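You operate a simulated robot arm through the tools that you are given. There is no shell and no other tool. Be economical: measure what you need, move in short steps, check, and stop when the job is done.

Carry out the task below with a simulated robot arm. There is one attempt and no reset: what you move stays moved.

JOB
Put the 2 grey mixer insert from the top of the tool chest on the top of the blue drum in front of the stirrer. Put one of the clear bottles from the shelf under the blue groove on the back of the spray bench. Take the long thin red pipe and put it on top of the seals box. Stack the pack that says "feet" from the shelf under the blue groove on top of the pack that says "seals". Any order will do. Set down upright: clear bottle.

The check looks at the end state, three seconds after you hand in, the way a careful person would. Anything else that was tipped, shoved, dropped, spilled or broken makes it a failure. A push-on lid holds only when it is set on centred and level and pressed home; a screw cap is set on level and turned clockwise until tight.

ROBOT AND FRAMES
A 6-joint arm with a two-finger parallel gripper on a trunk, on a base that drives. Base frame: it is fixed to the floor where the robot stands at the start and does not move with it; the origin is under the middle of the robot, x ahead of it, y to its left, z up. Lengths are in mm, angles in rad, forces in N, time in s.
With the tool pointing down near the work surface it reaches from about 560 to 920 mm from the robot's upright axis, wherever it stands. Its first joint turns from -2.601 to 2.601 rad. Places, roughly: back of the spray bench [-1900, -2500, 900]; clear bottle [-2250, 0, 500]; feet pack, orange pack, red pack [-2000, 250, 500]; grey mixer insert [2500, 250, 1000]; long thin red pipe [-2000, 250, 1000]; seals box [-4750, -750, 1000]; top of the blue drum in front of the stirrer (15x1 [-780, -1760, 940]. Payload 3.43 kg.
The tool frame sits at the grasp point between the pads (the TCP): z along the fingers, y along the line on which they close. The tips reach 34 mm beyond it. The gripper opens to 128 mm. The fingers are 24 mm wide and 12 mm thick; the gripper's body (48 by 130 mm) begins 96 mm behind the TCP.
Orientation is that of the tool frame in the base frame, as a unit quaternion [w, x, y, z]. With the fingers straight down and closing along the base's y, the tool's x points along the base's -x, its y along +y and its z along -z.

CONTROLS
- The arm moves only by the tool servo_tool. Its argument "rows" is a list of rows, each a list of 3 entries, a list of its own where there are three numbers: the shift along the tool's x, y, z in mm, then the turn, a rotation vector about the tool's x, y, z in degrees, then the closure, from 0 (fully open) to 1 (shut). In form: [[[dx, dy, dz], [ax, ay, az], claw], ...]. A call has 1 to 10 rows; each row shifts and turns the commanded pose from where the row before left it, along the tool's axes as they then stand. Rows are played at 5 a second. More than 50 mm and 0.15 rad between two rows, or a gripper value outside its range, and nothing of the call is played. A pose out of reach is approached as far as the arm can. The call stops where the force on the tool passes 40 N (or 10 N more than at its start, if that is more) or the arm is blocked; 0.2 s more then pass. Each finger travels about 108 mm/s and halts on what it meets, pressing with about 25 N; the grip force reading is that of the motor and also rises with nothing between the fingers. The clock runs only during rows and for 0.2 s after the last one: add rows that do not move to give the fingers time. The reply holds the time, the measured pose of the TCP, the force on the tool along the base axes, the opening and the grip force, in the units named above and with some noise, with the torque about the TCP (base axes, N m) and any sound that the robot's microphone picked up.
- Cameras (640 x 400 px; columns grow to the right, rows downward): "scene" is now at [40.9, 194.8, 1456.6]; the picture's right is [-0.25, -0.97, 0.00], its down [-0.34, 0.09, -0.93] and it looks along [0.90, -0.24, -0.36] (base axes); focal length 292 px, centre (320, 200). "wrist" rides on the gripper at [76, -11, -160] in the tool frame; the picture's right is [0.15, 0.99, 0.00], its down [-0.88, 0.13, -0.46] and it looks along [-0.45, 0.07, 0.89] (tool axes); focal length 234 px, centre (320, 200). There is no depth. A picture from a camera that has moved, and an enlarged one, comes with that camera's place and axes in the base frame and with its lens.
- camera(camera): a new picture of that camera. It takes no simulated time.
- lift_body(by): slides the trunk up (or, below 0, down) by that many mm; the arm and the scene camera ride with it, the base frame stays. It gives what a move gives, with no picture.
- steer(legs): drives the robot by 1 to 6 legs, each [ahead, turn to the left] in mm and rad, along the robot's own axes; the way and the turn of a leg run together, so that a leg with both is an arc; at most 1500 mm and 3.142 rad a leg. The arm and the cameras ride along, it lands a little off, and it stops where it bumps. It gives what a move gives.
- head_to(pan, tilt): turns the head with the scene camera to pan (to the left, within 2.705 rad either way) and tilt (down, from -0.506 to 1.204), counted from straight ahead of the robot. It gives what a move gives.
- enlarge(camera, box): a new picture of the part [left, top, right, bottom] of that camera's present view, enlarged. It takes no simulated time.
- close_job(): hands the job in; it is judged then, once.

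Work in short steps. Places have to be worked out from the pictures, the camera data and where the tool is seen: move nearer, look again, correct. Check each grasp and each placing, and mend what went wrong. You have 165 turns and 112 pictures in all, those below and enlarged ones among them. Open the gripper and draw the arm clear of the work before you hand the job in, unless the task says otherwise.

The tools are called after ">>>" as a command line: name --argument value ..., lists and objects as JSON in quotes. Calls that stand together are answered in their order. servo_tool: Moves the arm, as the interface text tells. Its arguments: {"type":"object","properties":{"rows":{"type":"array"}},"required":["rows"]} The other tools are called the same way: lift_body (by) slides the trunk up or down; steer (legs) drives the base; head_to (pan, tilt) turns the head that bears the scene camera; camera (camera) takes a picture; enlarge (camera, box) takes an enlarged picture of a part of a camera's view; close_job () hands the job in.

At the start:

```text
time_s: 0.0
position: [674.2, -120.8, 1002.6]
tcp_rot: [0.066, -0.006, 0.998, -0.016]
wrist_force: [127.1, -34.7, -160.1]
moment: [5.15, 3.22, 3.37]
finger_gap: 127.8
finger_force: 0.1
trunk travel left (down, up): [-437.0, 273.0]
robot x, y, heading: [-8.2, 50.9, 0.001]
head pan, tilt: [-0.258, 0.363]
```

scene: 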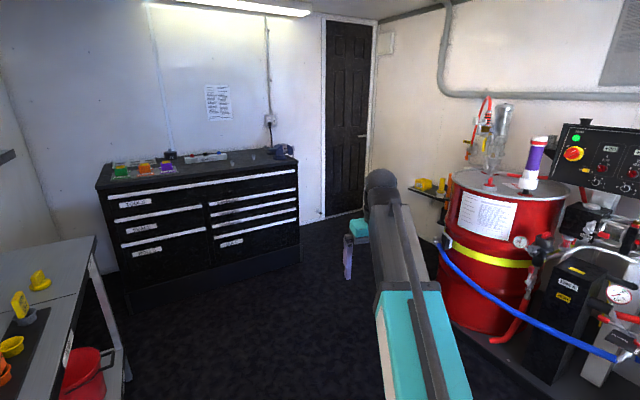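
wrist: 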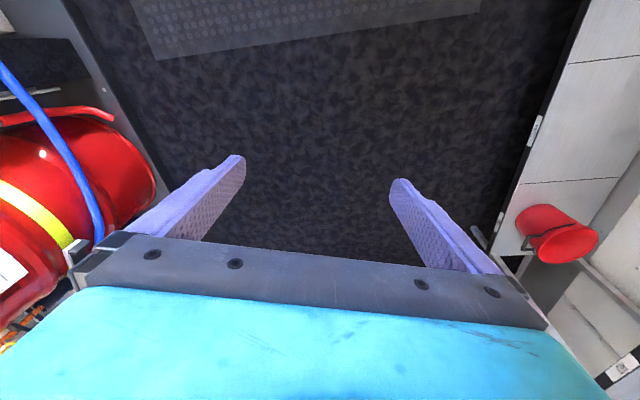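

I start by surveying the room: the tool chest is ahead. I look closer at its top, then pan.

>>> enlarge --camera "scene" --box '[90, 130, 310, 210]'

>>> head_to --pan -1.4 --tilt 0.35

>>> camera --camera "scene"

>>> head_to --pan -2.5 --tilt 0.35

>>> camera --camera "scene"

>>> head_to --pan 2.6 --tilt 0.35

>>> camera --camera "scene"

>>> head_to --pan 1.3 --tilt 0.35

>>> camera --camera "scene"

```text
2.91 times, centred on (200, 170) of scene
camera zoom: at [40.9, 194.8, 1456.6], right [-0.25, -0.97, 0.0], down [-0.34, 0.09, -0.93], along [0.9, -0.24, -0.36], focal length 849 px, centre (669, 287)
```

zoom: 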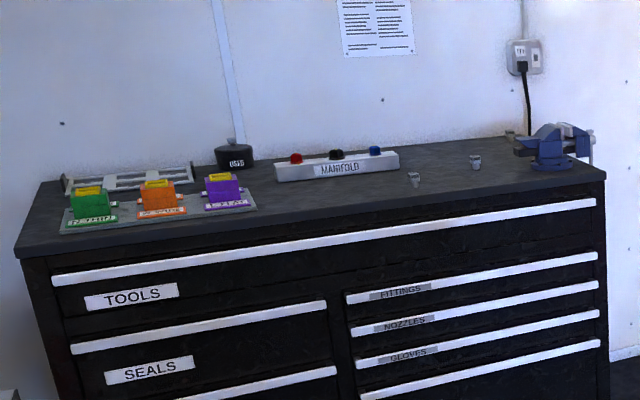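

```text
time_s: 1.4
position: [675.1, -120.6, 1002.0]
tcp_rot: [0.071, -0.007, 0.997, -0.017]
wrist_force: [36.7, -29.6, -45.8]
moment: [4.75, 1.01, 3.19]
finger_gap: 128.1
finger_force: 0.1
trunk travel left (down, up): [-437.0, 273.0]
robot x, y, heading: [-2.7, 46.2, 0.002]
head pan, tilt: [-1.4, 0.351]
```

```text
108 pictures are left
camera scene: at [-33.1, 126.7, 1457.8], right [-0.99, -0.17, 0.0], down [-0.06, 0.34, -0.94], along [0.16, -0.93, -0.34], focal length 292 px, centre (320, 200)
```

scene: 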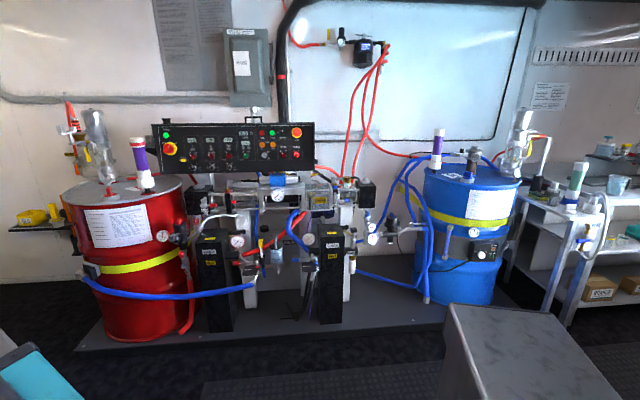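

```text
time_s: 2.7
position: [675.9, -121.2, 1003.5]
tcp_rot: [0.07, -0.005, 0.997, -0.017]
wrist_force: [39.9, -10.8, -49.0]
moment: [1.54, 1.0, 1.05]
finger_gap: 128.0
finger_force: 0.1
trunk travel left (down, up): [-437.0, 273.0]
robot x, y, heading: [-5.6, 48.9, 0.001]
head pan, tilt: [-2.499, 0.351]
```

```text
107 pictures are left
camera scene: at [-123.6, 162.6, 1457.7], right [-0.6, 0.8, 0.0], down [0.28, 0.21, -0.94], along [-0.75, -0.56, -0.34], focal length 292 px, centre (320, 200)
```

scene: 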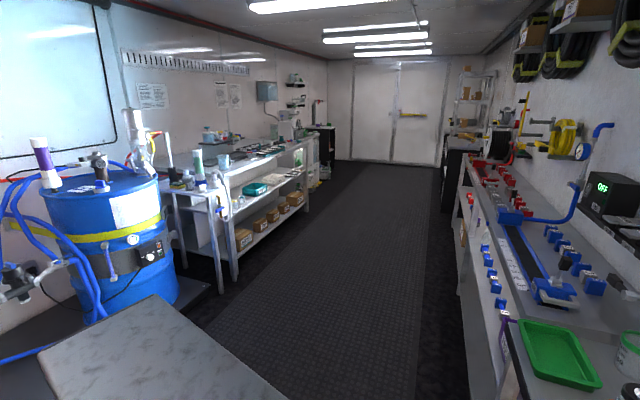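

```text
time_s: 6.7
position: [676.3, -120.7, 1002.9]
tcp_rot: [0.07, -0.006, 0.997, -0.017]
wrist_force: [39.0, -11.2, -48.4]
moment: [1.62, 1.04, 1.09]
finger_gap: 127.8
finger_force: 0.1
trunk travel left (down, up): [-437.0, 273.0]
robot x, y, heading: [-4.3, 46.4, 0.0]
head pan, tilt: [2.601, 0.351]
```

```text
106 pictures are left
camera scene: at [-128.9, 266.4, 1457.7], right [0.51, 0.86, 0.0], down [0.29, -0.18, -0.94], along [-0.81, 0.48, -0.34], focal length 292 px, centre (320, 200)
```

scene: 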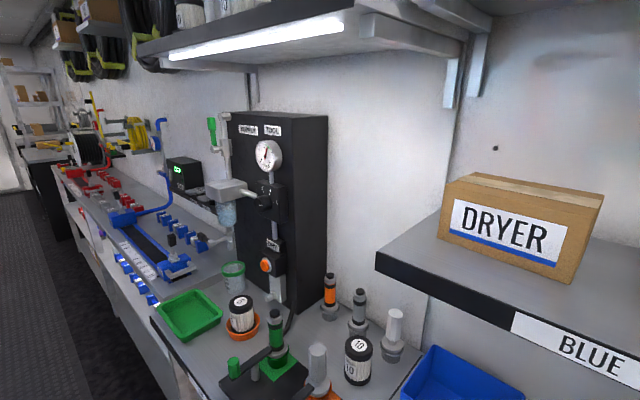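

```text
time_s: 8.2
position: [675.5, -121.8, 1003.8]
tcp_rot: [0.07, -0.006, 0.997, -0.018]
wrist_force: [39.6, -9.8, -48.8]
moment: [1.48, 0.99, 1.03]
finger_gap: 128.1
finger_force: 0.0
trunk travel left (down, up): [-437.0, 273.0]
robot x, y, heading: [-1.5, 46.6, 0.003]
head pan, tilt: [1.3, 0.351]
```

```text
105 pictures are left
camera scene: at [-24.3, 308.3, 1457.7], right [0.96, -0.27, 0.0], down [-0.09, -0.33, -0.94], along [0.25, 0.91, -0.34], focal length 292 px, centre (320, 200)
```

scene: 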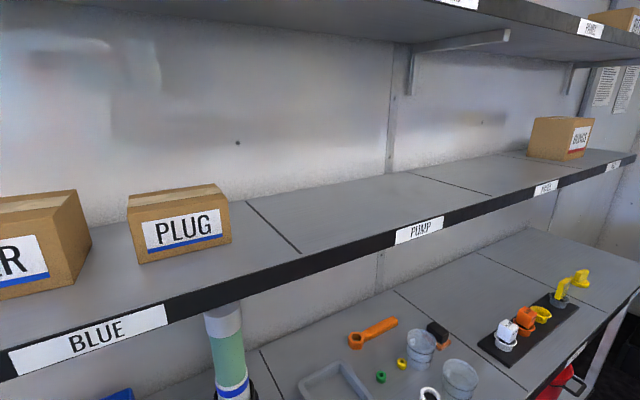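

The grey inserts look like the small grey pieces near the vise. I raise the trunk for clearance, drive towards the chest and look again.

>>> lift_body --by 150

>>> steer --legs '[[1200, 0]]'

>>> head_to --pan 0.1 --tilt 0.5

>>> camera --camera "scene"

```text
time_s: 9.9
position: [676.2, -120.7, 1152.7]
tcp_rot: [0.069, -0.005, 0.997, -0.018]
wrist_force: [38.8, -11.2, -50.4]
moment: [1.6, 1.0, 1.09]
finger_gap: 128.1
finger_force: 0.1
trunk travel left (down, up): [-587.0, 123.0]
robot x, y, heading: [-5.7, 45.3, -0.003]
head pan, tilt: [1.3, 0.351]
```

```text
time_s: 16.8
position: [1873.1, -112.2, 1153.4]
tcp_rot: [0.069, -0.009, 0.997, -0.019]
wrist_force: [39.2, -10.5, -49.7]
moment: [1.65, 0.99, 1.09]
finger_gap: 128.0
finger_force: 0.1
trunk travel left (down, up): [-587.0, 123.0]
robot x, y, heading: [1192.1, 48.6, 0.009]
head pan, tilt: [1.3, 0.351]
```

```text
time_s: 18.2
position: [1874.0, -112.3, 1152.3]
tcp_rot: [0.07, -0.01, 0.997, -0.017]
wrist_force: [22.9, -5.8, -28.4]
moment: [0.96, 0.54, 0.69]
finger_gap: 128.0
finger_force: 0.0
trunk travel left (down, up): [-587.0, 123.0]
robot x, y, heading: [1189.6, 52.0, 0.008]
head pan, tilt: [0.099, 0.499]
```

```text
104 pictures are left
camera scene: at [1237.0, 232.1, 1594.1], right [0.11, -0.99, 0.0], down [-0.48, -0.05, -0.88], along [0.87, 0.09, -0.48], focal length 292 px, centre (320, 200)
```

scene: 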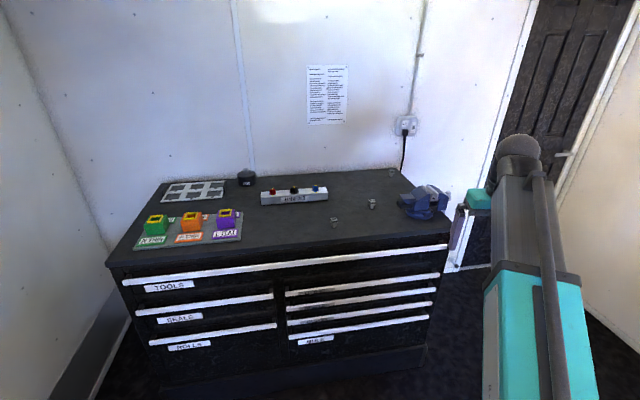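

Two small grey pieces are visible; I zoom in to identify them.

>>> enlarge --camera "scene" --box '[320, 155, 450, 235]'

```text
4.92 times, centred on (385, 195) of scene
camera zoom: at [1237.0, 232.1, 1594.1], right [0.11, -0.99, 0.0], down [-0.48, -0.05, -0.88], along [0.87, 0.09, -0.48], focal length 1436 px, centre (0, 225)
```

zoom: 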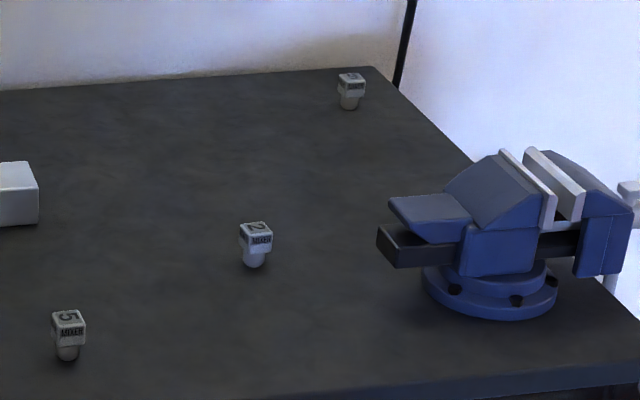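

The insert labelled "2" is the middle one, triangulated to about (2420, 118, 935). I drive ahead so that it sits about 750 mm from the axis and look with the wrist camera.

>>> steer --legs '[[470, 0]]'

>>> head_to --pan -0.1 --tilt 0.75

>>> camera --camera "wrist"

>>> camera --camera "scene"

```text
time_s: 21.3
position: [2343.9, -114.6, 1152.7]
tcp_rot: [0.071, -0.006, 0.997, -0.017]
wrist_force: [22.9, -5.8, -28.4]
moment: [0.85, 0.56, 0.56]
finger_gap: 127.9
finger_force: 0.1
trunk travel left (down, up): [-587.0, 123.0]
robot x, y, heading: [1661.9, 53.0, 0.002]
head pan, tilt: [0.099, 0.499]
```

```text
time_s: 22.1
position: [2342.8, -114.9, 1152.8]
tcp_rot: [0.071, -0.006, 0.997, -0.018]
wrist_force: [14.3, -2.2, -16.1]
moment: [0.51, 0.43, 0.32]
finger_gap: 127.9
finger_force: 0.1
trunk travel left (down, up): [-587.0, 123.0]
robot x, y, heading: [1662.6, 53.6, -0.003]
head pan, tilt: [-0.099, 0.75]
```

```text
102 pictures are left
camera wrist: at [2245.2, -122.5, 1298.5], right [-0.15, 0.99, -0.06], down [0.81, 0.16, 0.57], along [0.57, 0.04, -0.82], focal length 234 px, centre (320, 200)
```

wrist: 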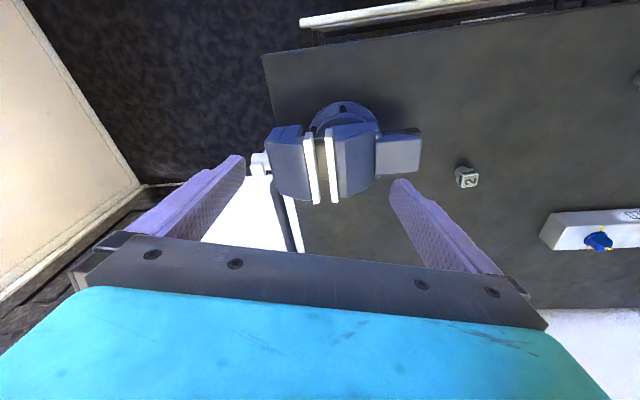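

```text
101 pictures are left
camera scene: at [1700.4, 216.4, 1572.2], right [-0.1, -0.99, 0.0], down [-0.68, 0.07, -0.73], along [0.73, -0.07, -0.68], focal length 292 px, centre (320, 200)
```

scene: 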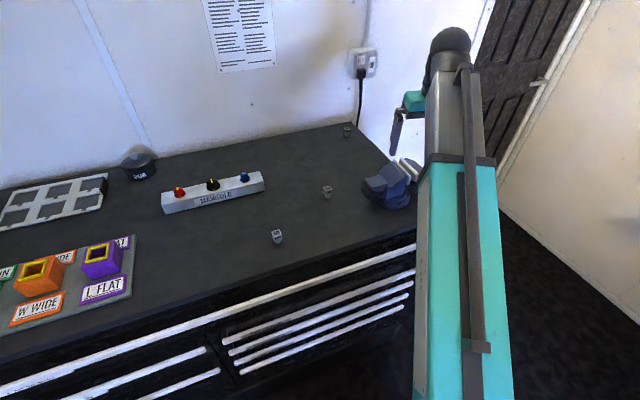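

The 2 insert sits near (2412, 130). I level the tool and move over it.

>>> servo_tool --rows '[[[0, 0, 0], [-2, 8, 0], 0.3], [[-14, 47, 0], [0, 0, 0], 0.3], [[-14, 47, 0], [0, 0, 0], 0.3], [[-14, 47, 0], [0, 0, 0], 0.3], [[-14, 47, 0], [0, 0, 0], 0.3], [[-14, 47, 0], [0, 0, 0], 0.3], [[0, 8, 30], [0, 0, 0], 0.3], [[0, 0, 30], [0, 0, 0], 0.3], [[0, 0, 0], [0, 0, 0], 0.3]]'

>>> camera --camera "wrist"

>>> camera --camera "scene"

```text
time_s: 22.4
position: [2347.2, -114.8, 1151.9]
tcp_rot: [0.07, -0.007, 0.997, -0.016]
wrist_force: [12.0, -2.4, -13.8]
moment: [0.36, 0.43, 0.21]
finger_gap: 89.6
finger_force: 0.1
trunk travel left (down, up): [-587.0, 123.0]
robot x, y, heading: [1662.5, 56.3, -0.003]
head pan, tilt: [-0.099, 0.75]
stopped in row 1: the force on the tool passed its limit at 92 N (the readings are from after the stop); the commanded pose is now the measured one
```

```text
100 pictures are left
camera wrist: at [2248.2, -123.1, 1298.6], right [-0.16, 0.99, -0.05], down [0.81, 0.16, 0.57], along [0.57, 0.05, -0.82], focal length 234 px, centre (320, 200)
```

wrist: 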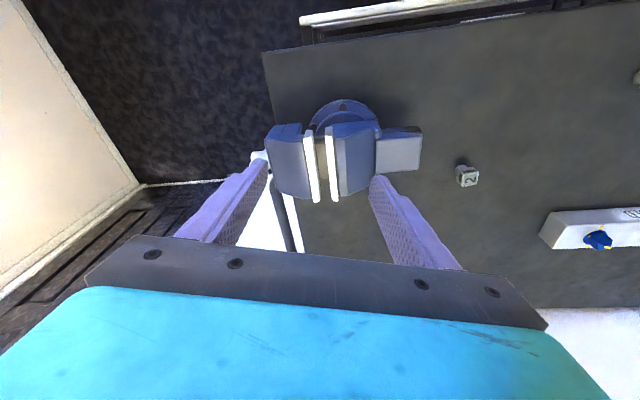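

```text
99 pictures are left
camera scene: at [1700.6, 216.3, 1572.1], right [-0.1, -0.99, 0.0], down [-0.68, 0.07, -0.73], along [0.73, -0.07, -0.68], focal length 292 px, centre (320, 200)
```

scene: 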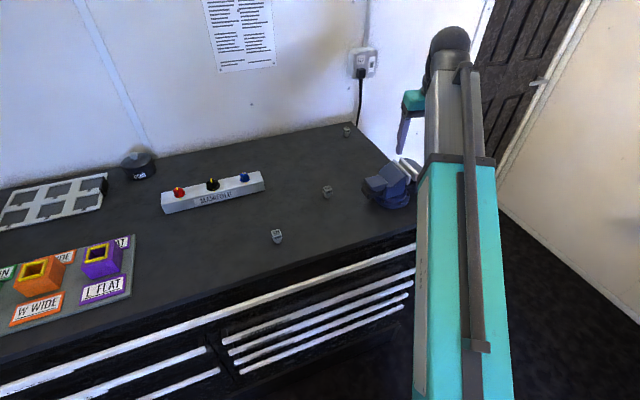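

The jerk alone tripped the force limit, so I use gentler ramped rows.

>>> servo_tool --rows '[[[0, 3, 0], [-0.3, 1, 0], 0.3], [[-2, 8, 0], [-0.4, 1.5, 0], 0.3], [[-4, 14, 0], [-0.5, 2, 0], 0.3], [[-6, 20, 0], [-0.4, 2, 0], 0.3], [[-8, 26, 0], [-0.4, 1.5, 0], 0.3], [[-10, 32, 0], [0, 0, 0], 0.3], [[-10, 36, 0], [0, 0, 0], 0.3], [[-10, 32, 0], [0, 0, 0], 0.3], [[-8, 24, 0], [0, 0, 0], 0.3], [[-6, 14, 0], [0, 0, 0], 0.3]]'

```text
time_s: 22.7
position: [2346.8, -114.8, 1152.3]
tcp_rot: [0.07, -0.008, 0.997, -0.016]
wrist_force: [10.1, -2.5, -12.3]
moment: [0.4, 0.39, 0.2]
finger_gap: 89.4
finger_force: 0.0
trunk travel left (down, up): [-587.0, 123.0]
robot x, y, heading: [1665.0, 55.6, 0.001]
head pan, tilt: [-0.099, 0.75]
stopped in row 1: the force on the tool passed its limit at 51 N (the readings are from after the stop); the commanded pose is now the measured one
```

Even a tiny move tripped it; I test with still rows then very small steps.

>>> servo_tool --rows '[[[0, 0, 0], [0, 0, 0], 0.3], [[0, 0, 0], [0, 0, 0], 0.3], [[0, 0, 0], [0, 0, 0], 0.3], [[0, 0, -1], [0, 0, 0], 0.3], [[0, 0, -2], [0, 0, 0], 0.3], [[0, 0, -3], [0, 0, 0], 0.3]]'

```text
time_s: 23.9
position: [2348.1, -114.8, 1155.9]
tcp_rot: [0.072, -0.009, 0.997, -0.015]
wrist_force: [10.0, -2.4, -11.2]
moment: [0.38, 0.39, 0.27]
finger_gap: 89.7
finger_force: 0.0
trunk travel left (down, up): [-587.0, 123.0]
robot x, y, heading: [1661.2, 53.3, 0.001]
head pan, tilt: [-0.099, 0.75]
stopped in row 5: the force on the tool passed its limit at 43 N (the readings are from after the stop); the commanded pose is now the measured one
```

I test another direction in small steps to see whether the force is contact or motion noise.

>>> servo_tool --rows '[[[0, 1, 0], [0, 0, 0], 0.3], [[0, 2, 0], [0, 0, 0], 0.3], [[0, 4, 0], [0, 0, 0], 0.3], [[0, 6, 0], [0, 0, 0], 0.3], [[0, 8, 0], [0, 0, 0], 0.3], [[0, 8, 0], [0, 0, 0], 0.3], [[0, 6, 0], [0, 0, 0], 0.3], [[0, 3, 0], [0, 0, 0], 0.3]]'

>>> enlarge --camera "scene" --box '[360, 0, 560, 400]'

```text
time_s: 24.8
position: [2347.6, -107.3, 1155.9]
tcp_rot: [0.073, -0.01, 0.997, -0.016]
wrist_force: [8.4, -0.5, -10.4]
moment: [-0.01, 0.28, -0.01]
finger_gap: 89.6
finger_force: 0.0
trunk travel left (down, up): [-587.0, 123.0]
robot x, y, heading: [1660.8, 54.0, 0.001]
head pan, tilt: [-0.099, 0.75]
stopped in row 4: the force on the tool passed its limit at 42 N (the readings are from after the stop); the commanded pose is now the measured one
```

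```text
1.00 times, centred on (460, 200) of scene (not enlarged: the box is as wide or as high as the picture)
camera zoom: at [1700.4, 216.3, 1572.1], right [-0.1, -0.99, 0.0], down [-0.68, 0.07, -0.73], along [0.73, -0.07, -0.68], focal length 292 px, centre (180, 200)
```

zoom: 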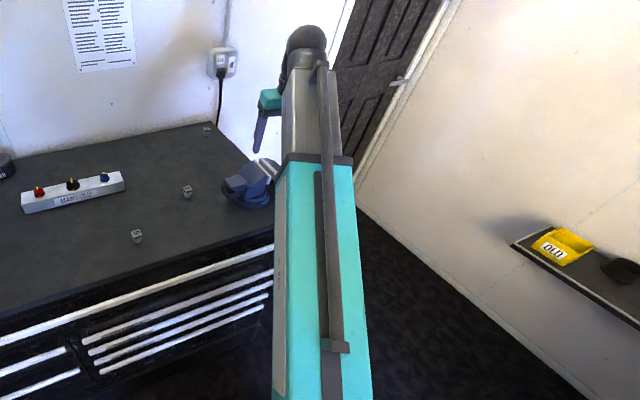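

No contact visible. I let it settle for two seconds to see the baseline force.

>>> servo_tool --rows '[[[0, 0, 0], [0, 0, 0], 0.3], [[0, 0, 0], [0, 0, 0], 0.3], [[0, 0, 0], [0, 0, 0], 0.3], [[0, 0, 0], [0, 0, 0], 0.3], [[0, 0, 0], [0, 0, 0], 0.3], [[0, 0, 0], [0, 0, 0], 0.3], [[0, 0, 0], [0, 0, 0], 0.3], [[0, 0, 0], [0, 0, 0], 0.3], [[0, 0, 0], [0, 0, 0], 0.3], [[0, 0, 0], [0, 0, 0], 0.3]]'

>>> servo_tool --rows '[[[0, 1, 0], [0, 0, 0], 0.3], [[0, 2, 0], [0, 0, 0], 0.3], [[0, 3, 0], [0, 0, 0], 0.3], [[0, 4, 0], [0, 0, 0], 0.3], [[0, 5, 0], [0, 0, 0], 0.3], [[0, 6, 0], [0, 0, 0], 0.3], [[0, 7, 0], [0, 0, 0], 0.3], [[0, 8, 0], [0, 0, 0], 0.3], [[0, 9, 0], [0, 0, 0], 0.3], [[0, 10, 0], [0, 0, 0], 0.3]]'

```text
time_s: 27.0
position: [2347.8, -107.3, 1155.2]
tcp_rot: [0.072, -0.01, 0.997, -0.017]
wrist_force: [16.5, -4.6, -20.0]
moment: [0.75, 0.42, 0.51]
finger_gap: 89.6
finger_force: 0.0
trunk travel left (down, up): [-587.0, 123.0]
robot x, y, heading: [1662.3, 57.8, -0.004]
head pan, tilt: [-0.099, 0.75]
```

```text
time_s: 27.8
position: [2348.4, -101.1, 1156.2]
tcp_rot: [0.073, -0.012, 0.997, -0.017]
wrist_force: [7.9, 0.4, -10.0]
moment: [-0.12, 0.33, -0.09]
finger_gap: 89.8
finger_force: 0.1
trunk travel left (down, up): [-587.0, 123.0]
robot x, y, heading: [1665.0, 52.2, -0.002]
head pan, tilt: [-0.099, 0.75]
stopped in row 4: the force on the tool passed its limit at 42 N (the readings are from after the stop); the commanded pose is now the measured one
```

Force grows with displacement, as if something pushes the tool forward and down. I try moving with that push, forward and down.

>>> servo_tool --rows '[[[-2, 0, 2], [0, 0, 0], 0.3], [[-3, 0, 3], [0, 0, 0], 0.3], [[-4, 0, 4], [0, 0, 0], 0.3], [[-5, 0, 5], [0, 0, 0], 0.3], [[-5, 0, 5], [0, 0, 0], 0.3], [[-5, 0, 5], [0, 0, 0], 0.3], [[-3, 0, 3], [0, 0, 0], 0.3], [[0, 0, 0], [0, 0, 0], 0.3]]'

```text
time_s: 29.6
position: [2379.3, -100.8, 1132.0]
tcp_rot: [0.072, -0.013, 0.997, -0.018]
wrist_force: [0.6, 0.0, 0.7]
moment: [-0.01, -0.01, -0.01]
finger_gap: 89.6
finger_force: 0.0
trunk travel left (down, up): [-587.0, 123.0]
robot x, y, heading: [1662.1, 57.8, -0.003]
head pan, tilt: [-0.099, 0.75]
```

Now it's free (zero force): it had been touching the robot itself. I continue towards the insert with levelling.

>>> servo_tool --rows '[[[-6, 15, 0], [0, 0, 0], 0.3], [[-6, 25, 0], [-0.5, 1, 0], 0.3], [[-4, 35, 0], [-0.5, 2, 0], 0.3], [[-4, 40, 0], [-0.5, 2, 0], 0.3], [[-4, 40, 0], [-0.5, 2, 0], 0.3], [[-4, 35, 0], [0, 1, 0], 0.3], [[-4, 25, 0], [0, 0, 0], 0.3], [[-2, 12, 0], [0, 0, 0], 0.3], [[0, 0, 0], [0, 0, 0], 0.3]]'

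>>> camera --camera "wrist"

```text
time_s: 30.4
position: [2396.5, -29.1, 1133.3]
tcp_rot: [0.054, -0.017, 0.998, -0.01]
wrist_force: [5.8, 3.9, -7.4]
moment: [-0.64, 0.24, -0.42]
finger_gap: 89.7
finger_force: 0.0
trunk travel left (down, up): [-587.0, 123.0]
robot x, y, heading: [1667.6, 57.2, -0.002]
head pan, tilt: [-0.099, 0.75]
stopped in row 4: the force on the tool passed its limit at 71 N (the readings are from after the stop); the commanded pose is now the measured one
```

```text
97 pictures are left
camera wrist: at [2303.7, -40.0, 1281.5], right [-0.18, 0.98, -0.04], down [0.82, 0.17, 0.55], along [0.54, 0.07, -0.84], focal length 234 px, centre (320, 200)
```

wrist: 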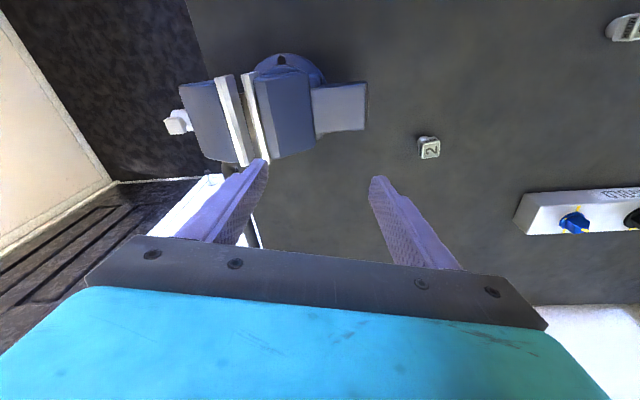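

Still self-contact; the arm is too folded up at this height. I raise the trunk more so the arm can work lower, and move down and across.

>>> lift_body --by 120

>>> servo_tool --rows '[[[-4, 0, 6], [0, 0, 0], 0.3], [[-6, 0, 16], [0, 0, 0], 0.3], [[-4, 0, 26], [0, 0, 0], 0.3], [[0, 6, 30], [0, 0, 0], 0.3], [[0, 14, 26], [0, 0, 0], 0.3], [[0, 22, 10], [0, 0, 0], 0.3], [[0, 28, 0], [0, 0.5, 0], 0.3], [[0, 30, 0], [0, 1, 0], 0.3], [[0, 28, 0], [0, 1, 0], 0.3], [[0, 14, 0], [0, 1, 0], 0.3]]'

```text
time_s: 31.9
position: [2396.7, -27.7, 1251.6]
tcp_rot: [0.053, -0.018, 0.998, -0.01]
wrist_force: [11.4, -1.6, -15.0]
moment: [0.4, 0.26, 0.25]
finger_gap: 89.5
finger_force: 0.1
trunk travel left (down, up): [-707.0, 3.0]
robot x, y, heading: [1664.4, 51.9, 0.0]
head pan, tilt: [-0.099, 0.75]
```

```text
time_s: 34.1
position: [2418.1, 112.0, 1137.5]
tcp_rot: [0.023, -0.018, 1.0, -0.012]
wrist_force: [0.0, 1.0, -0.3]
moment: [0.02, -0.01, 0.03]
finger_gap: 89.6
finger_force: 0.0
trunk travel left (down, up): [-707.0, 3.0]
robot x, y, heading: [1663.1, 53.6, -0.003]
head pan, tilt: [-0.099, 0.75]
```

Free now. I finish levelling, descend to about 1040 and look.

>>> servo_tool --rows '[[[0, 4, 8], [-0.6, 1, 0], 0.3], [[0, 6, 18], [-0.6, 1, 0], 0.3], [[0, 4, 25], [0, 0.6, 0], 0.3], [[0, 2, 22], [0, 0, 0], 0.3], [[0, 0, 12], [0, 0, 0], 0.3], [[0, 0, 4], [0, 0, 0], 0.3]]'

>>> camera --camera "wrist"

```text
time_s: 35.5
position: [2419.8, 128.3, 1048.1]
tcp_rot: [0.0, -0.018, 1.0, 0.0]
wrist_force: [0.7, -0.1, -0.3]
moment: [0.03, -0.02, -0.01]
finger_gap: 90.0
finger_force: 0.1
trunk travel left (down, up): [-707.0, 3.0]
robot x, y, heading: [1662.9, 56.4, -0.004]
head pan, tilt: [-0.099, 0.75]
```

```text
96 pictures are left
camera wrist: at [2342.5, 114.2, 1206.3], right [-0.18, 0.98, 0.0], down [0.88, 0.16, 0.46], along [0.45, 0.08, -0.89], focal length 234 px, centre (320, 200)
```

wrist: 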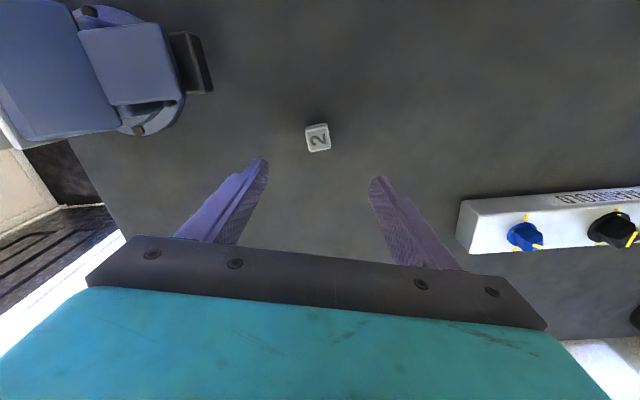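

The insert's top is at about (2397, 122, 954), rotated about 18° from the fingers. I align yaw and position and descend to just above it.

>>> servo_tool --rows '[[[5, -1, 0], [0, 0, -2], 0.3], [[6, -2, 0], [0, 0, -4], 0.3], [[6, -2, 0], [0, 0, -4], 0.3], [[3, -2, 0], [0, 0, -4], 0.3], [[0, 0, 5], [0, 0, -4], 0.4], [[0, 0, 10], [0, 0, 0], 0.5], [[0, 0, 15], [0, 0, 0], 0.5], [[0, 0, 10], [0, 0, 0], 0.5], [[0, 0, 5], [0, 0, 0], 0.5]]'

>>> camera --camera "wrist"

```text
time_s: 37.5
position: [2398.7, 118.4, 1003.8]
tcp_rot: [0.0, -0.174, 0.985, -0.001]
wrist_force: [0.4, -0.2, 0.5]
moment: [0.02, 0.0, 0.0]
finger_gap: 64.2
finger_force: 0.1
trunk travel left (down, up): [-707.0, 3.0]
robot x, y, heading: [1664.5, 52.9, 0.001]
head pan, tilt: [-0.099, 0.75]
```

```text
95 pictures are left
camera wrist: at [2331.3, 81.7, 1161.4], right [-0.48, 0.88, 0.0], down [0.78, 0.42, 0.46], along [0.4, 0.22, -0.89], focal length 234 px, centre (320, 200)
```

wrist: 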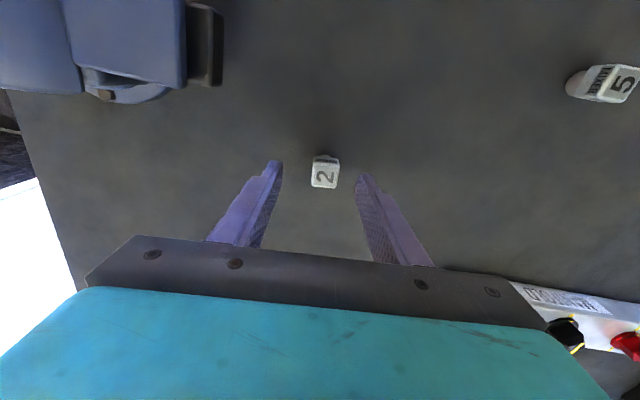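

About 5 mm sideways correction, then down to z≈958.

>>> servo_tool --rows '[[[0, 2, 2], [0, 0, 0], 0.5], [[0, 3, 6], [0, 0, 0], 0.5], [[0, 0, 10], [0, 0, 0], 0.5], [[0, 0, 12], [0, 0, 0], 0.5], [[0, 0, 9], [0, 0, 0], 0.5], [[0, 0, 5], [0, 0, 0], 0.5], [[0, 0, 2], [0, 0, 0], 0.5]]'

>>> camera --camera "wrist"

```text
time_s: 39.1
position: [2398.2, 122.8, 963.1]
tcp_rot: [0.003, -0.173, 0.985, 0.001]
wrist_force: [-5.4, -2.4, 18.3]
moment: [0.45, 0.65, 0.23]
finger_gap: 63.8
finger_force: 0.1
trunk travel left (down, up): [-707.0, 3.0]
robot x, y, heading: [1664.7, 52.8, 0.001]
head pan, tilt: [-0.099, 0.75]
stopped in row 7: the force on the tool passed its limit at 45 N (the readings are from after the stop); the commanded pose is now the measured one
```

```text
94 pictures are left
camera wrist: at [2328.6, 86.0, 1121.4], right [-0.48, 0.88, 0.0], down [0.78, 0.42, 0.46], along [0.41, 0.22, -0.89], focal length 234 px, centre (320, 200)
```

wrist: 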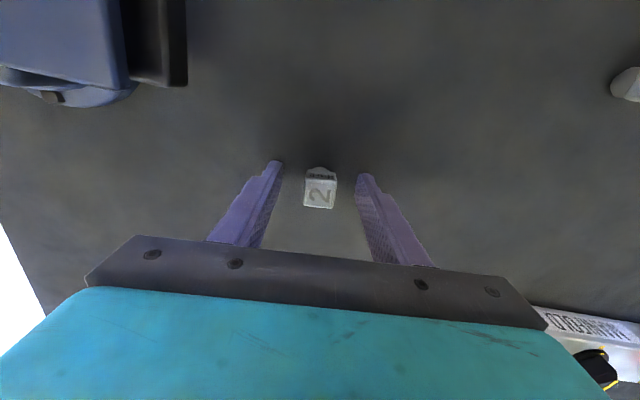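

Tips touched the table (z≈929). I lift 6 mm and close on the insert.

>>> servo_tool --rows '[[[1, 0, -3], [0, 0, 0], 0.5], [[2, 0, -4], [0, 0, 0], 0.5], [[1, 0, 0], [0, 0, 0], 0.6], [[0, 0, 0], [0, 0, 0], 0.75], [[0, 0, 0], [0, 0, 0], 0.9], [[0, 0, 0], [0, 0, 0], 0.95], [[0, 0, 0], [0, 0, 0], 0.95]]'

>>> servo_tool --rows '[[[0, 0, -3], [0, 0, 0], 0.95], [[0, 0, -8], [0, 0, 0], 0.95], [[0, 0, -15], [0, 0, 0], 0.95], [[0, 0, -20], [0, 0, 0], 0.95], [[0, 0, -20], [0, 0, 0], 0.95], [[0, 0, -20], [0, 0, 0], 0.95], [[0, 0, -10], [0, 0, 0], 0.95]]'

>>> camera --camera "wrist"

```text
time_s: 40.7
position: [2396.6, 122.0, 968.3]
tcp_rot: [0.002, -0.172, 0.985, 0.0]
wrist_force: [-0.3, 0.9, -0.4]
moment: [-0.02, -0.04, 0.02]
finger_gap: 23.0
finger_force: 25.0
trunk travel left (down, up): [-707.0, 3.0]
robot x, y, heading: [1662.8, 52.4, -0.003]
head pan, tilt: [-0.099, 0.75]
```

```text
time_s: 42.3
position: [2395.7, 121.5, 1063.5]
tcp_rot: [0.003, -0.173, 0.985, -0.001]
wrist_force: [-0.3, 0.8, 0.1]
moment: [-0.02, -0.01, 0.02]
finger_gap: 22.9
finger_force: 25.3
trunk travel left (down, up): [-707.0, 3.0]
robot x, y, heading: [1662.6, 53.6, 0.004]
head pan, tilt: [-0.099, 0.75]
```

```text
93 pictures are left
camera wrist: at [2326.3, 85.6, 1221.8], right [-0.47, 0.88, 0.0], down [0.78, 0.42, 0.46], along [0.41, 0.22, -0.89], focal length 234 px, centre (320, 200)
```

wrist: 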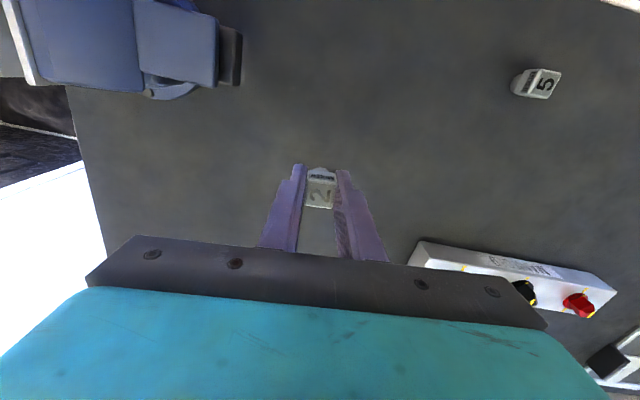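

Insert held (23 mm grip). Now I raise it a bit, back away from the chest and turn to face the blue drum.

>>> servo_tool --rows '[[[0, 0, -4], [0, 0, 0], 0.95], [[0, 0, -10], [0, 0, 0], 0.95], [[0, 0, -15], [0, 0, 0], 0.95], [[0, 0, -15], [0, 0, 0], 0.95], [[0, 0, -10], [0, 0, 0], 0.95], [[0, 0, -4], [0, 0, 0], 0.95]]'

>>> steer --legs '[[-1250, 0], [-1200, 0]]'

>>> steer --legs '[[0, -1.571]]'

>>> head_to --pan 0 --tilt 0.5

>>> camera --camera "scene"

```text
time_s: 43.7
position: [2393.1, 122.8, 1122.9]
tcp_rot: [0.002, -0.172, 0.985, 0.001]
wrist_force: [0.2, -0.5, -0.3]
moment: [-0.03, 0.0, -0.01]
finger_gap: 22.7
finger_force: 24.8
trunk travel left (down, up): [-707.0, 3.0]
robot x, y, heading: [1663.3, 55.4, -0.005]
head pan, tilt: [-0.099, 0.75]
```

```text
time_s: 55.5
position: [266.4, 118.1, 1122.8]
tcp_rot: [0.003, -0.176, 0.984, 0.0]
wrist_force: [0.5, 0.7, -0.5]
moment: [0.02, 0.01, -0.02]
finger_gap: 23.1
finger_force: 24.9
trunk travel left (down, up): [-707.0, 3.0]
robot x, y, heading: [-465.2, 33.7, 0.014]
head pan, tilt: [-0.099, 0.75]
stopped in leg 2: the robot was blocked; the commanded pose is now the measured one
```

```text
time_s: 56.5
position: [267.4, 102.0, 1122.0]
tcp_rot: [0.003, -0.166, 0.986, 0.0]
wrist_force: [0.1, -0.1, -0.9]
moment: [-0.02, -0.05, 0.03]
finger_gap: 23.2
finger_force: 24.9
trunk travel left (down, up): [-707.0, 3.0]
robot x, y, heading: [-465.5, 32.2, 0.007]
head pan, tilt: [-0.099, 0.75]
stopped in leg 1: the robot was blocked; the commanded pose is now the measured one
```

```text
time_s: 57.3
position: [266.0, 100.3, 1123.3]
tcp_rot: [0.003, -0.166, 0.986, 0.0]
wrist_force: [-0.1, -1.2, -0.1]
moment: [0.0, 0.0, -0.03]
finger_gap: 23.2
finger_force: 24.8
trunk travel left (down, up): [-707.0, 3.0]
robot x, y, heading: [-466.6, 34.9, 0.006]
head pan, tilt: [0.0, 0.499]
```

```text
92 pictures are left
camera scene: at [-420.9, 201.7, 1714.0], right [0.0, -1.0, 0.0], down [-0.48, 0.0, -0.88], along [0.88, 0.0, -0.48], focal length 292 px, centre (320, 200)
```

scene: 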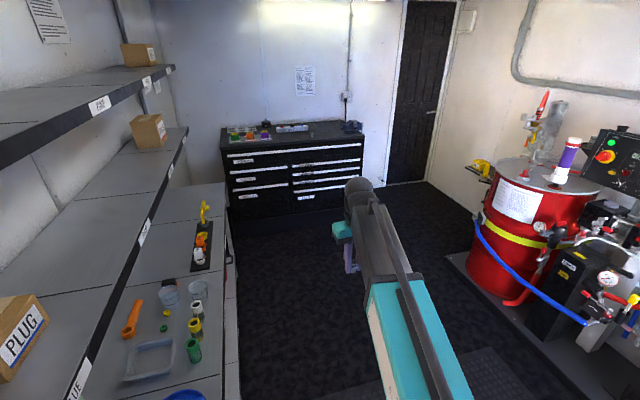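

The base bumped something behind. I look down at both rear sides.

>>> head_to --pan 2.5 --tilt 0.9

>>> camera --camera "scene"

>>> head_to --pan -2.3 --tilt 0.8

>>> camera --camera "scene"

```text
time_s: 59.6
position: [266.3, 102.2, 1122.5]
tcp_rot: [0.003, -0.166, 0.986, -0.001]
wrist_force: [0.2, 0.4, -0.1]
moment: [0.0, 0.02, 0.06]
finger_gap: 22.8
finger_force: 25.2
trunk travel left (down, up): [-707.0, 3.0]
robot x, y, heading: [-465.9, 30.5, 0.003]
head pan, tilt: [2.499, 0.901]
```

```text
91 pictures are left
camera scene: at [-572.4, 246.5, 1680.2], right [0.6, 0.8, 0.0], down [0.63, -0.47, -0.62], along [-0.5, 0.37, -0.78], focal length 292 px, centre (320, 200)
```

scene: 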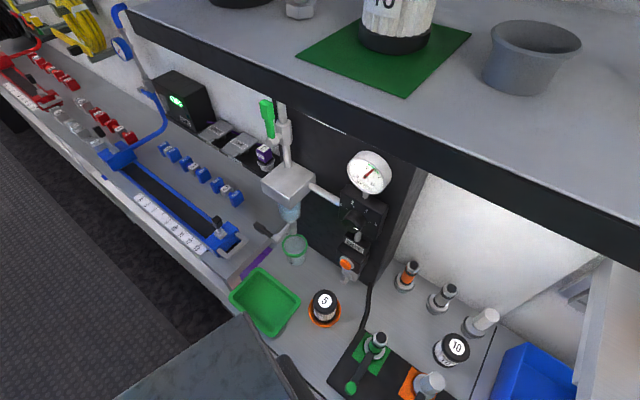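

```text
time_s: 63.4
position: [266.8, 101.0, 1122.4]
tcp_rot: [0.002, -0.166, 0.986, -0.001]
wrist_force: [-0.8, 0.0, -1.0]
moment: [-0.01, -0.01, 0.01]
finger_gap: 22.7
finger_force: 25.3
trunk travel left (down, up): [-707.0, 3.0]
robot x, y, heading: [-468.9, 27.9, 0.003]
head pan, tilt: [-2.3, 0.799]
```

```text
90 pictures are left
camera scene: at [-565.4, 141.1, 1688.1], right [-0.75, 0.66, 0.0], down [0.48, 0.54, -0.7], along [-0.46, -0.52, -0.72], focal length 292 px, centre (320, 200)
```

scene: 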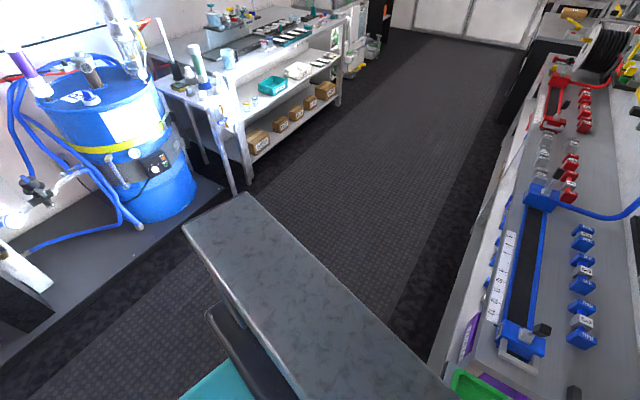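

The rear left hit the wider bench on the left. I swing out to the aisle centre with arcs.

>>> steer --legs '[[300, -0.6], [300, -0.6], [100, -0.37]]'

>>> head_to --pan 0.1 --tilt 0.6

>>> camera --camera "scene"

```text
time_s: 69.7
position: [91.6, -1118.7, 1122.6]
tcp_rot: [0.002, 0.579, 0.815, -0.002]
wrist_force: [0.9, -0.4, -0.6]
moment: [0.02, 0.03, -0.02]
finger_gap: 23.1
finger_force: 25.2
trunk travel left (down, up): [-707.0, 3.0]
robot x, y, heading: [20.6, -383.6, -1.559]
head pan, tilt: [-2.3, 0.799]
```

```text
time_s: 71.8
position: [91.2, -1118.5, 1123.4]
tcp_rot: [0.002, 0.58, 0.815, -0.003]
wrist_force: [0.3, 0.9, -0.3]
moment: [0.01, 0.03, 0.01]
finger_gap: 23.2
finger_force: 24.9
trunk travel left (down, up): [-707.0, 3.0]
robot x, y, heading: [19.2, -387.7, -1.558]
head pan, tilt: [0.099, 0.6]
```

```text
89 pictures are left
camera scene: at [198.6, -425.6, 1705.0], right [-0.99, -0.11, 0.0], down [-0.06, 0.56, -0.83], along [0.09, -0.82, -0.56], focal length 292 px, centre (320, 200)
```

scene: 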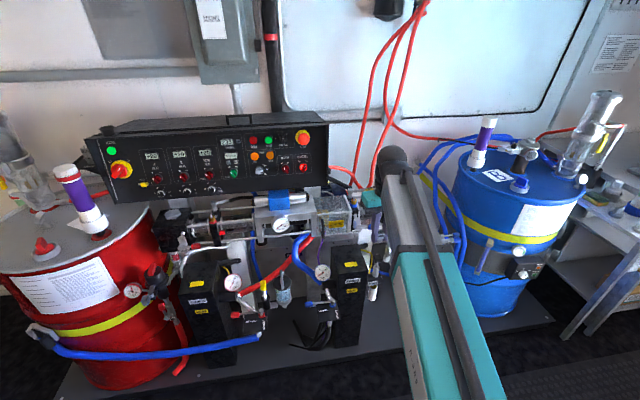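

I move along the aisle to x≈-770 and face the blue drum.

>>> steer --legs '[[0, -1.57], [760, 0], [0, 1.57]]'

>>> camera --camera "scene"

```text
time_s: 87.1
position: [-683.4, -1116.0, 1122.5]
tcp_rot: [0.002, 0.585, 0.811, -0.002]
wrist_force: [0.5, 0.4, -1.6]
moment: [0.03, 0.0, 0.01]
finger_gap: 23.1
finger_force: 25.2
trunk travel left (down, up): [-707.0, 3.0]
robot x, y, heading: [-711.1, -380.4, -1.584]
head pan, tilt: [0.099, 0.6]
```

```text
88 pictures are left
camera scene: at [-532.8, -425.7, 1704.8], right [-1.0, -0.09, 0.0], down [-0.05, 0.56, -0.82], along [0.07, -0.82, -0.57], focal length 292 px, centre (320, 200)
```

scene: 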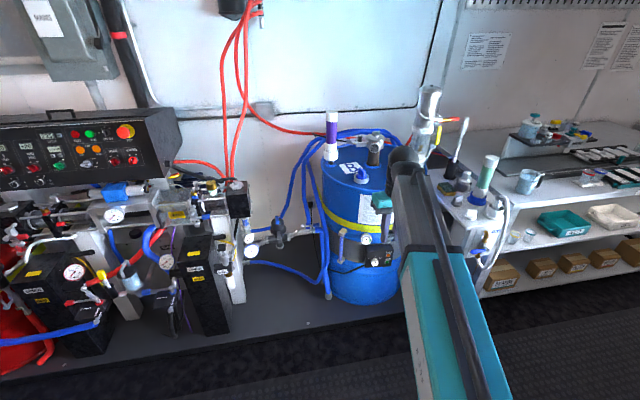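

I zoom in on the drum top to identify the stirrer and the free front area.

>>> enlarge --camera "scene" --box '[300, 80, 460, 180]'

>>> camera --camera "wrist"

```text
4.00 times, centred on (380, 130) of scene
camera zoom: at [-532.8, -425.7, 1704.8], right [-1.0, -0.09, 0.0], down [-0.05, 0.56, -0.82], along [0.07, -0.82, -0.57], focal length 1167 px, centre (80, 480)
```

zoom: 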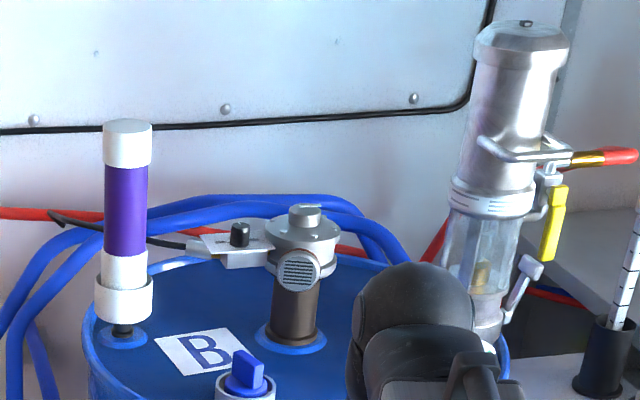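

```text
86 pictures are left
camera wrist: at [-718.3, -1046.0, 1279.6], right [0.89, 0.45, 0.0], down [0.4, -0.79, 0.46], along [0.2, -0.41, -0.89], focal length 234 px, centre (320, 200)
```

wrist: 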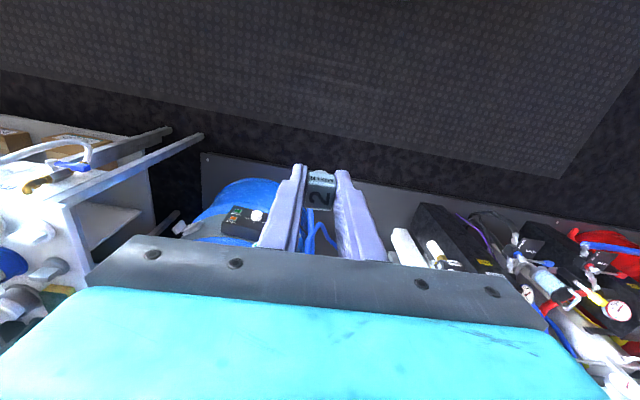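

The stirrer is at about (-707, -1875), with free lid in front of it. I drive closer and square the tool.

>>> steer --legs '[[480, 0]]'

>>> servo_tool --rows '[[[0, 0, 0], [0, 0, 2], 0.95], [[0, 0, 0], [0, 0, 4], 0.95], [[0, 0, 0], [0, 0, 5], 0.95], [[0, 0, 0], [0, 0, 5], 0.95], [[0, 0, 0], [0, 0, 2], 0.95], [[0, 0, 0], [0, 0, 0], 0.95]]'

>>> head_to --pan 0.1 --tilt 0.8

>>> camera --camera "scene"

>>> camera --camera "wrist"

```text
time_s: 90.2
position: [-686.9, -1596.9, 1122.3]
tcp_rot: [0.002, 0.585, 0.811, -0.003]
wrist_force: [0.2, 0.8, -1.5]
moment: [0.01, 0.02, 0.03]
finger_gap: 22.8
finger_force: 25.3
trunk travel left (down, up): [-707.0, 3.0]
robot x, y, heading: [-715.3, -863.8, -1.576]
head pan, tilt: [0.099, 0.6]
```

```text
time_s: 91.7
position: [-687.0, -1596.9, 1121.3]
tcp_rot: [0.003, 0.705, 0.709, -0.001]
wrist_force: [0.3, 0.4, -0.3]
moment: [0.02, -0.01, 0.03]
finger_gap: 23.0
finger_force: 25.2
trunk travel left (down, up): [-707.0, 3.0]
robot x, y, heading: [-716.6, -862.7, -1.581]
head pan, tilt: [0.099, 0.6]
```

```text
time_s: 92.4
position: [-687.0, -1595.1, 1121.4]
tcp_rot: [0.002, 0.705, 0.709, -0.002]
wrist_force: [-1.2, 0.0, -0.2]
moment: [0.0, -0.01, -0.02]
finger_gap: 23.3
finger_force: 24.7
trunk travel left (down, up): [-707.0, 3.0]
robot x, y, heading: [-714.7, -861.8, -1.575]
head pan, tilt: [0.099, 0.799]
```

```text
85 pictures are left
camera scene: at [-538.6, -899.1, 1688.2], right [-1.0, -0.09, 0.0], down [-0.07, 0.71, -0.7], along [0.06, -0.69, -0.72], focal length 292 px, centre (320, 200)
```

scene: 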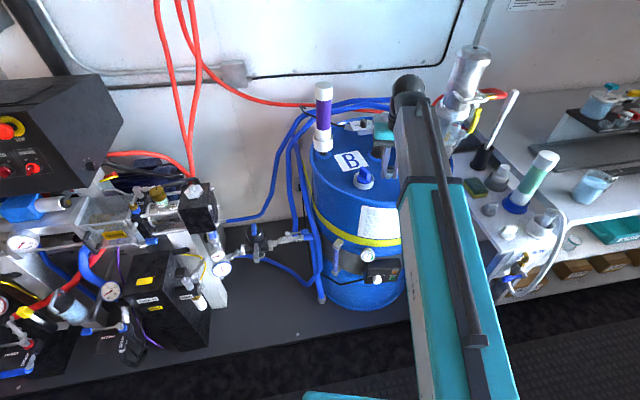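

```text
84 pictures are left
camera wrist: at [-698.9, -1520.0, 1280.0], right [0.99, 0.15, 0.0], down [0.14, -0.88, 0.46], along [0.07, -0.46, -0.89], focal length 234 px, centre (320, 200)
```

wrist: 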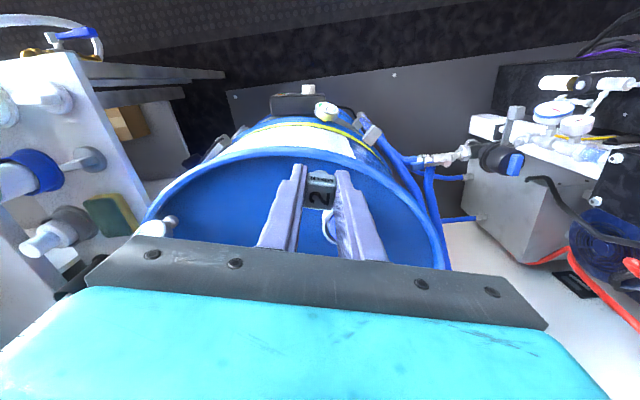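

Front-left part of lid is free. I move the insert over about (-775, -1745).

>>> servo_tool --rows '[[[-5, -3, 0], [0, 0, 0], 0.95], [[-12, -7, 0], [0, 0, 0], 0.95], [[-20, -12, 0], [0, 0, 0], 0.95], [[-25, -15, 0], [0, 0, 0], 0.95], [[-25, -15, 0], [0, 0, 0], 0.95], [[-25, -15, 0], [0, 0, 0], 0.95], [[-20, -12, 0], [0, 0, 0], 0.95], [[-12, -7, 0], [0, 0, 0], 0.95], [[-4, -2, 0], [0, 0, 0], 0.95]]'

>>> camera --camera "wrist"

>>> camera --camera "scene"

```text
time_s: 94.4
position: [-774.7, -1743.9, 1123.4]
tcp_rot: [0.002, 0.704, 0.71, -0.002]
wrist_force: [-0.2, 0.5, -0.3]
moment: [0.04, -0.02, 0.02]
finger_gap: 22.8
finger_force: 25.4
trunk travel left (down, up): [-707.0, 3.0]
robot x, y, heading: [-715.6, -860.7, -1.576]
head pan, tilt: [0.099, 0.799]
```

```text
83 pictures are left
camera wrist: at [-786.5, -1668.9, 1280.5], right [0.99, 0.15, 0.0], down [0.14, -0.88, 0.46], along [0.07, -0.46, -0.89], focal length 234 px, centre (320, 200)
```

wrist: 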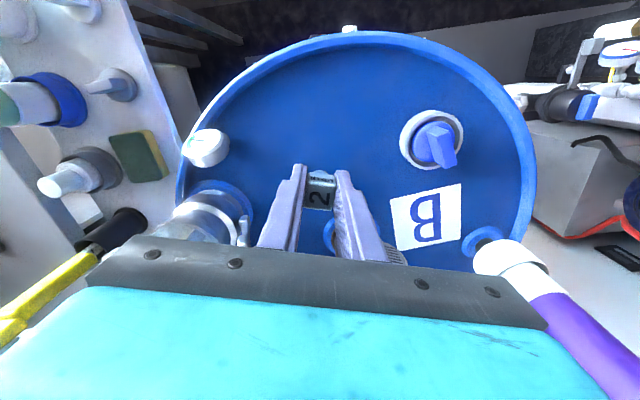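

```text
82 pictures are left
camera scene: at [-538.6, -899.1, 1688.1], right [-1.0, -0.09, 0.0], down [-0.07, 0.71, -0.7], along [0.06, -0.69, -0.72], focal length 292 px, centre (320, 200)
```

scene: 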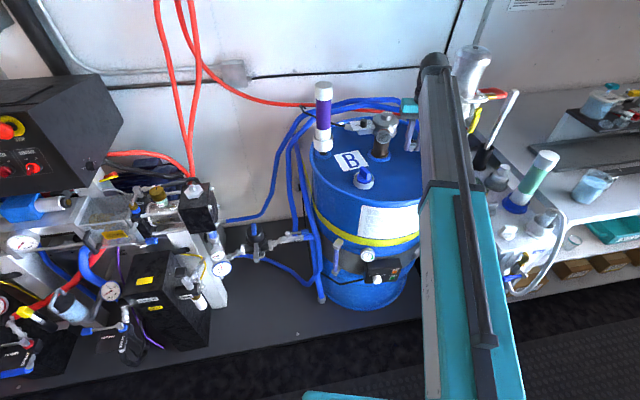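

Clear space below. I lower: first to ~1000, then in small steps.

>>> servo_tool --rows '[[[0, 0, 5], [0, 0, 0], 0.95], [[0, 0, 12], [0, 0, 0], 0.95], [[0, 0, 20], [0, 0, 0], 0.95], [[0, 0, 25], [0, 0, 0], 0.95], [[0, 0, 25], [0, 0, 0], 0.95], [[0, 0, 18], [0, 0, 0], 0.95], [[0, 0, 10], [0, 0, 0], 0.95], [[0, 0, 3], [0, 0, 0], 0.95]]'

>>> camera --camera "wrist"

```text
time_s: 96.2
position: [-774.1, -1745.5, 1005.1]
tcp_rot: [0.002, 0.704, 0.71, -0.002]
wrist_force: [0.1, -0.6, 0.0]
moment: [-0.03, -0.03, 0.0]
finger_gap: 23.0
finger_force: 25.0
trunk travel left (down, up): [-707.0, 3.0]
robot x, y, heading: [-717.6, -863.8, -1.574]
head pan, tilt: [0.099, 0.799]
```

```text
81 pictures are left
camera wrist: at [-785.9, -1669.7, 1162.1], right [0.99, 0.15, 0.0], down [0.14, -0.88, 0.46], along [0.07, -0.46, -0.89], focal length 234 px, centre (320, 200)
```

wrist: 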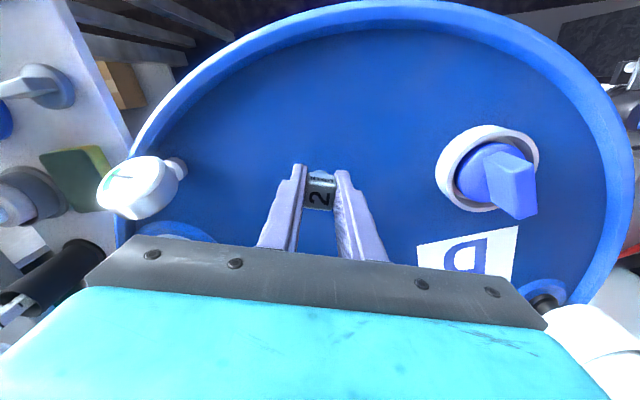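

Still above the lid; small steps down until contact.

>>> servo_tool --rows '[[[0, 0, 3], [0, 0, 0], 0.95], [[0, 0, 4], [0, 0, 0], 0.95], [[0, 0, 4], [0, 0, 0], 0.95], [[0, 0, 4], [0, 0, 0], 0.95], [[0, 0, 4], [0, 0, 0], 0.95], [[0, 0, 3], [0, 0, 0], 0.95], [[0, 0, 3], [0, 0, 0], 0.95], [[0, 0, 3], [0, 0, 0], 0.95], [[0, 0, 3], [0, 0, 0], 0.95], [[0, 0, 3], [0, 0, 0], 0.95]]'

```text
time_s: 98.2
position: [-773.7, -1746.6, 982.1]
tcp_rot: [0.006, 0.705, 0.709, -0.005]
wrist_force: [-0.8, 3.8, 17.1]
moment: [0.29, -0.17, 0.08]
finger_gap: 23.0
finger_force: 24.8
trunk travel left (down, up): [-707.0, 3.0]
robot x, y, heading: [-715.8, -862.3, -1.576]
head pan, tilt: [0.099, 0.799]
stopped in row 9: the force on the tool passed its limit at 43 N (the readings are from after the stop); the commanded pose is now the measured one
```

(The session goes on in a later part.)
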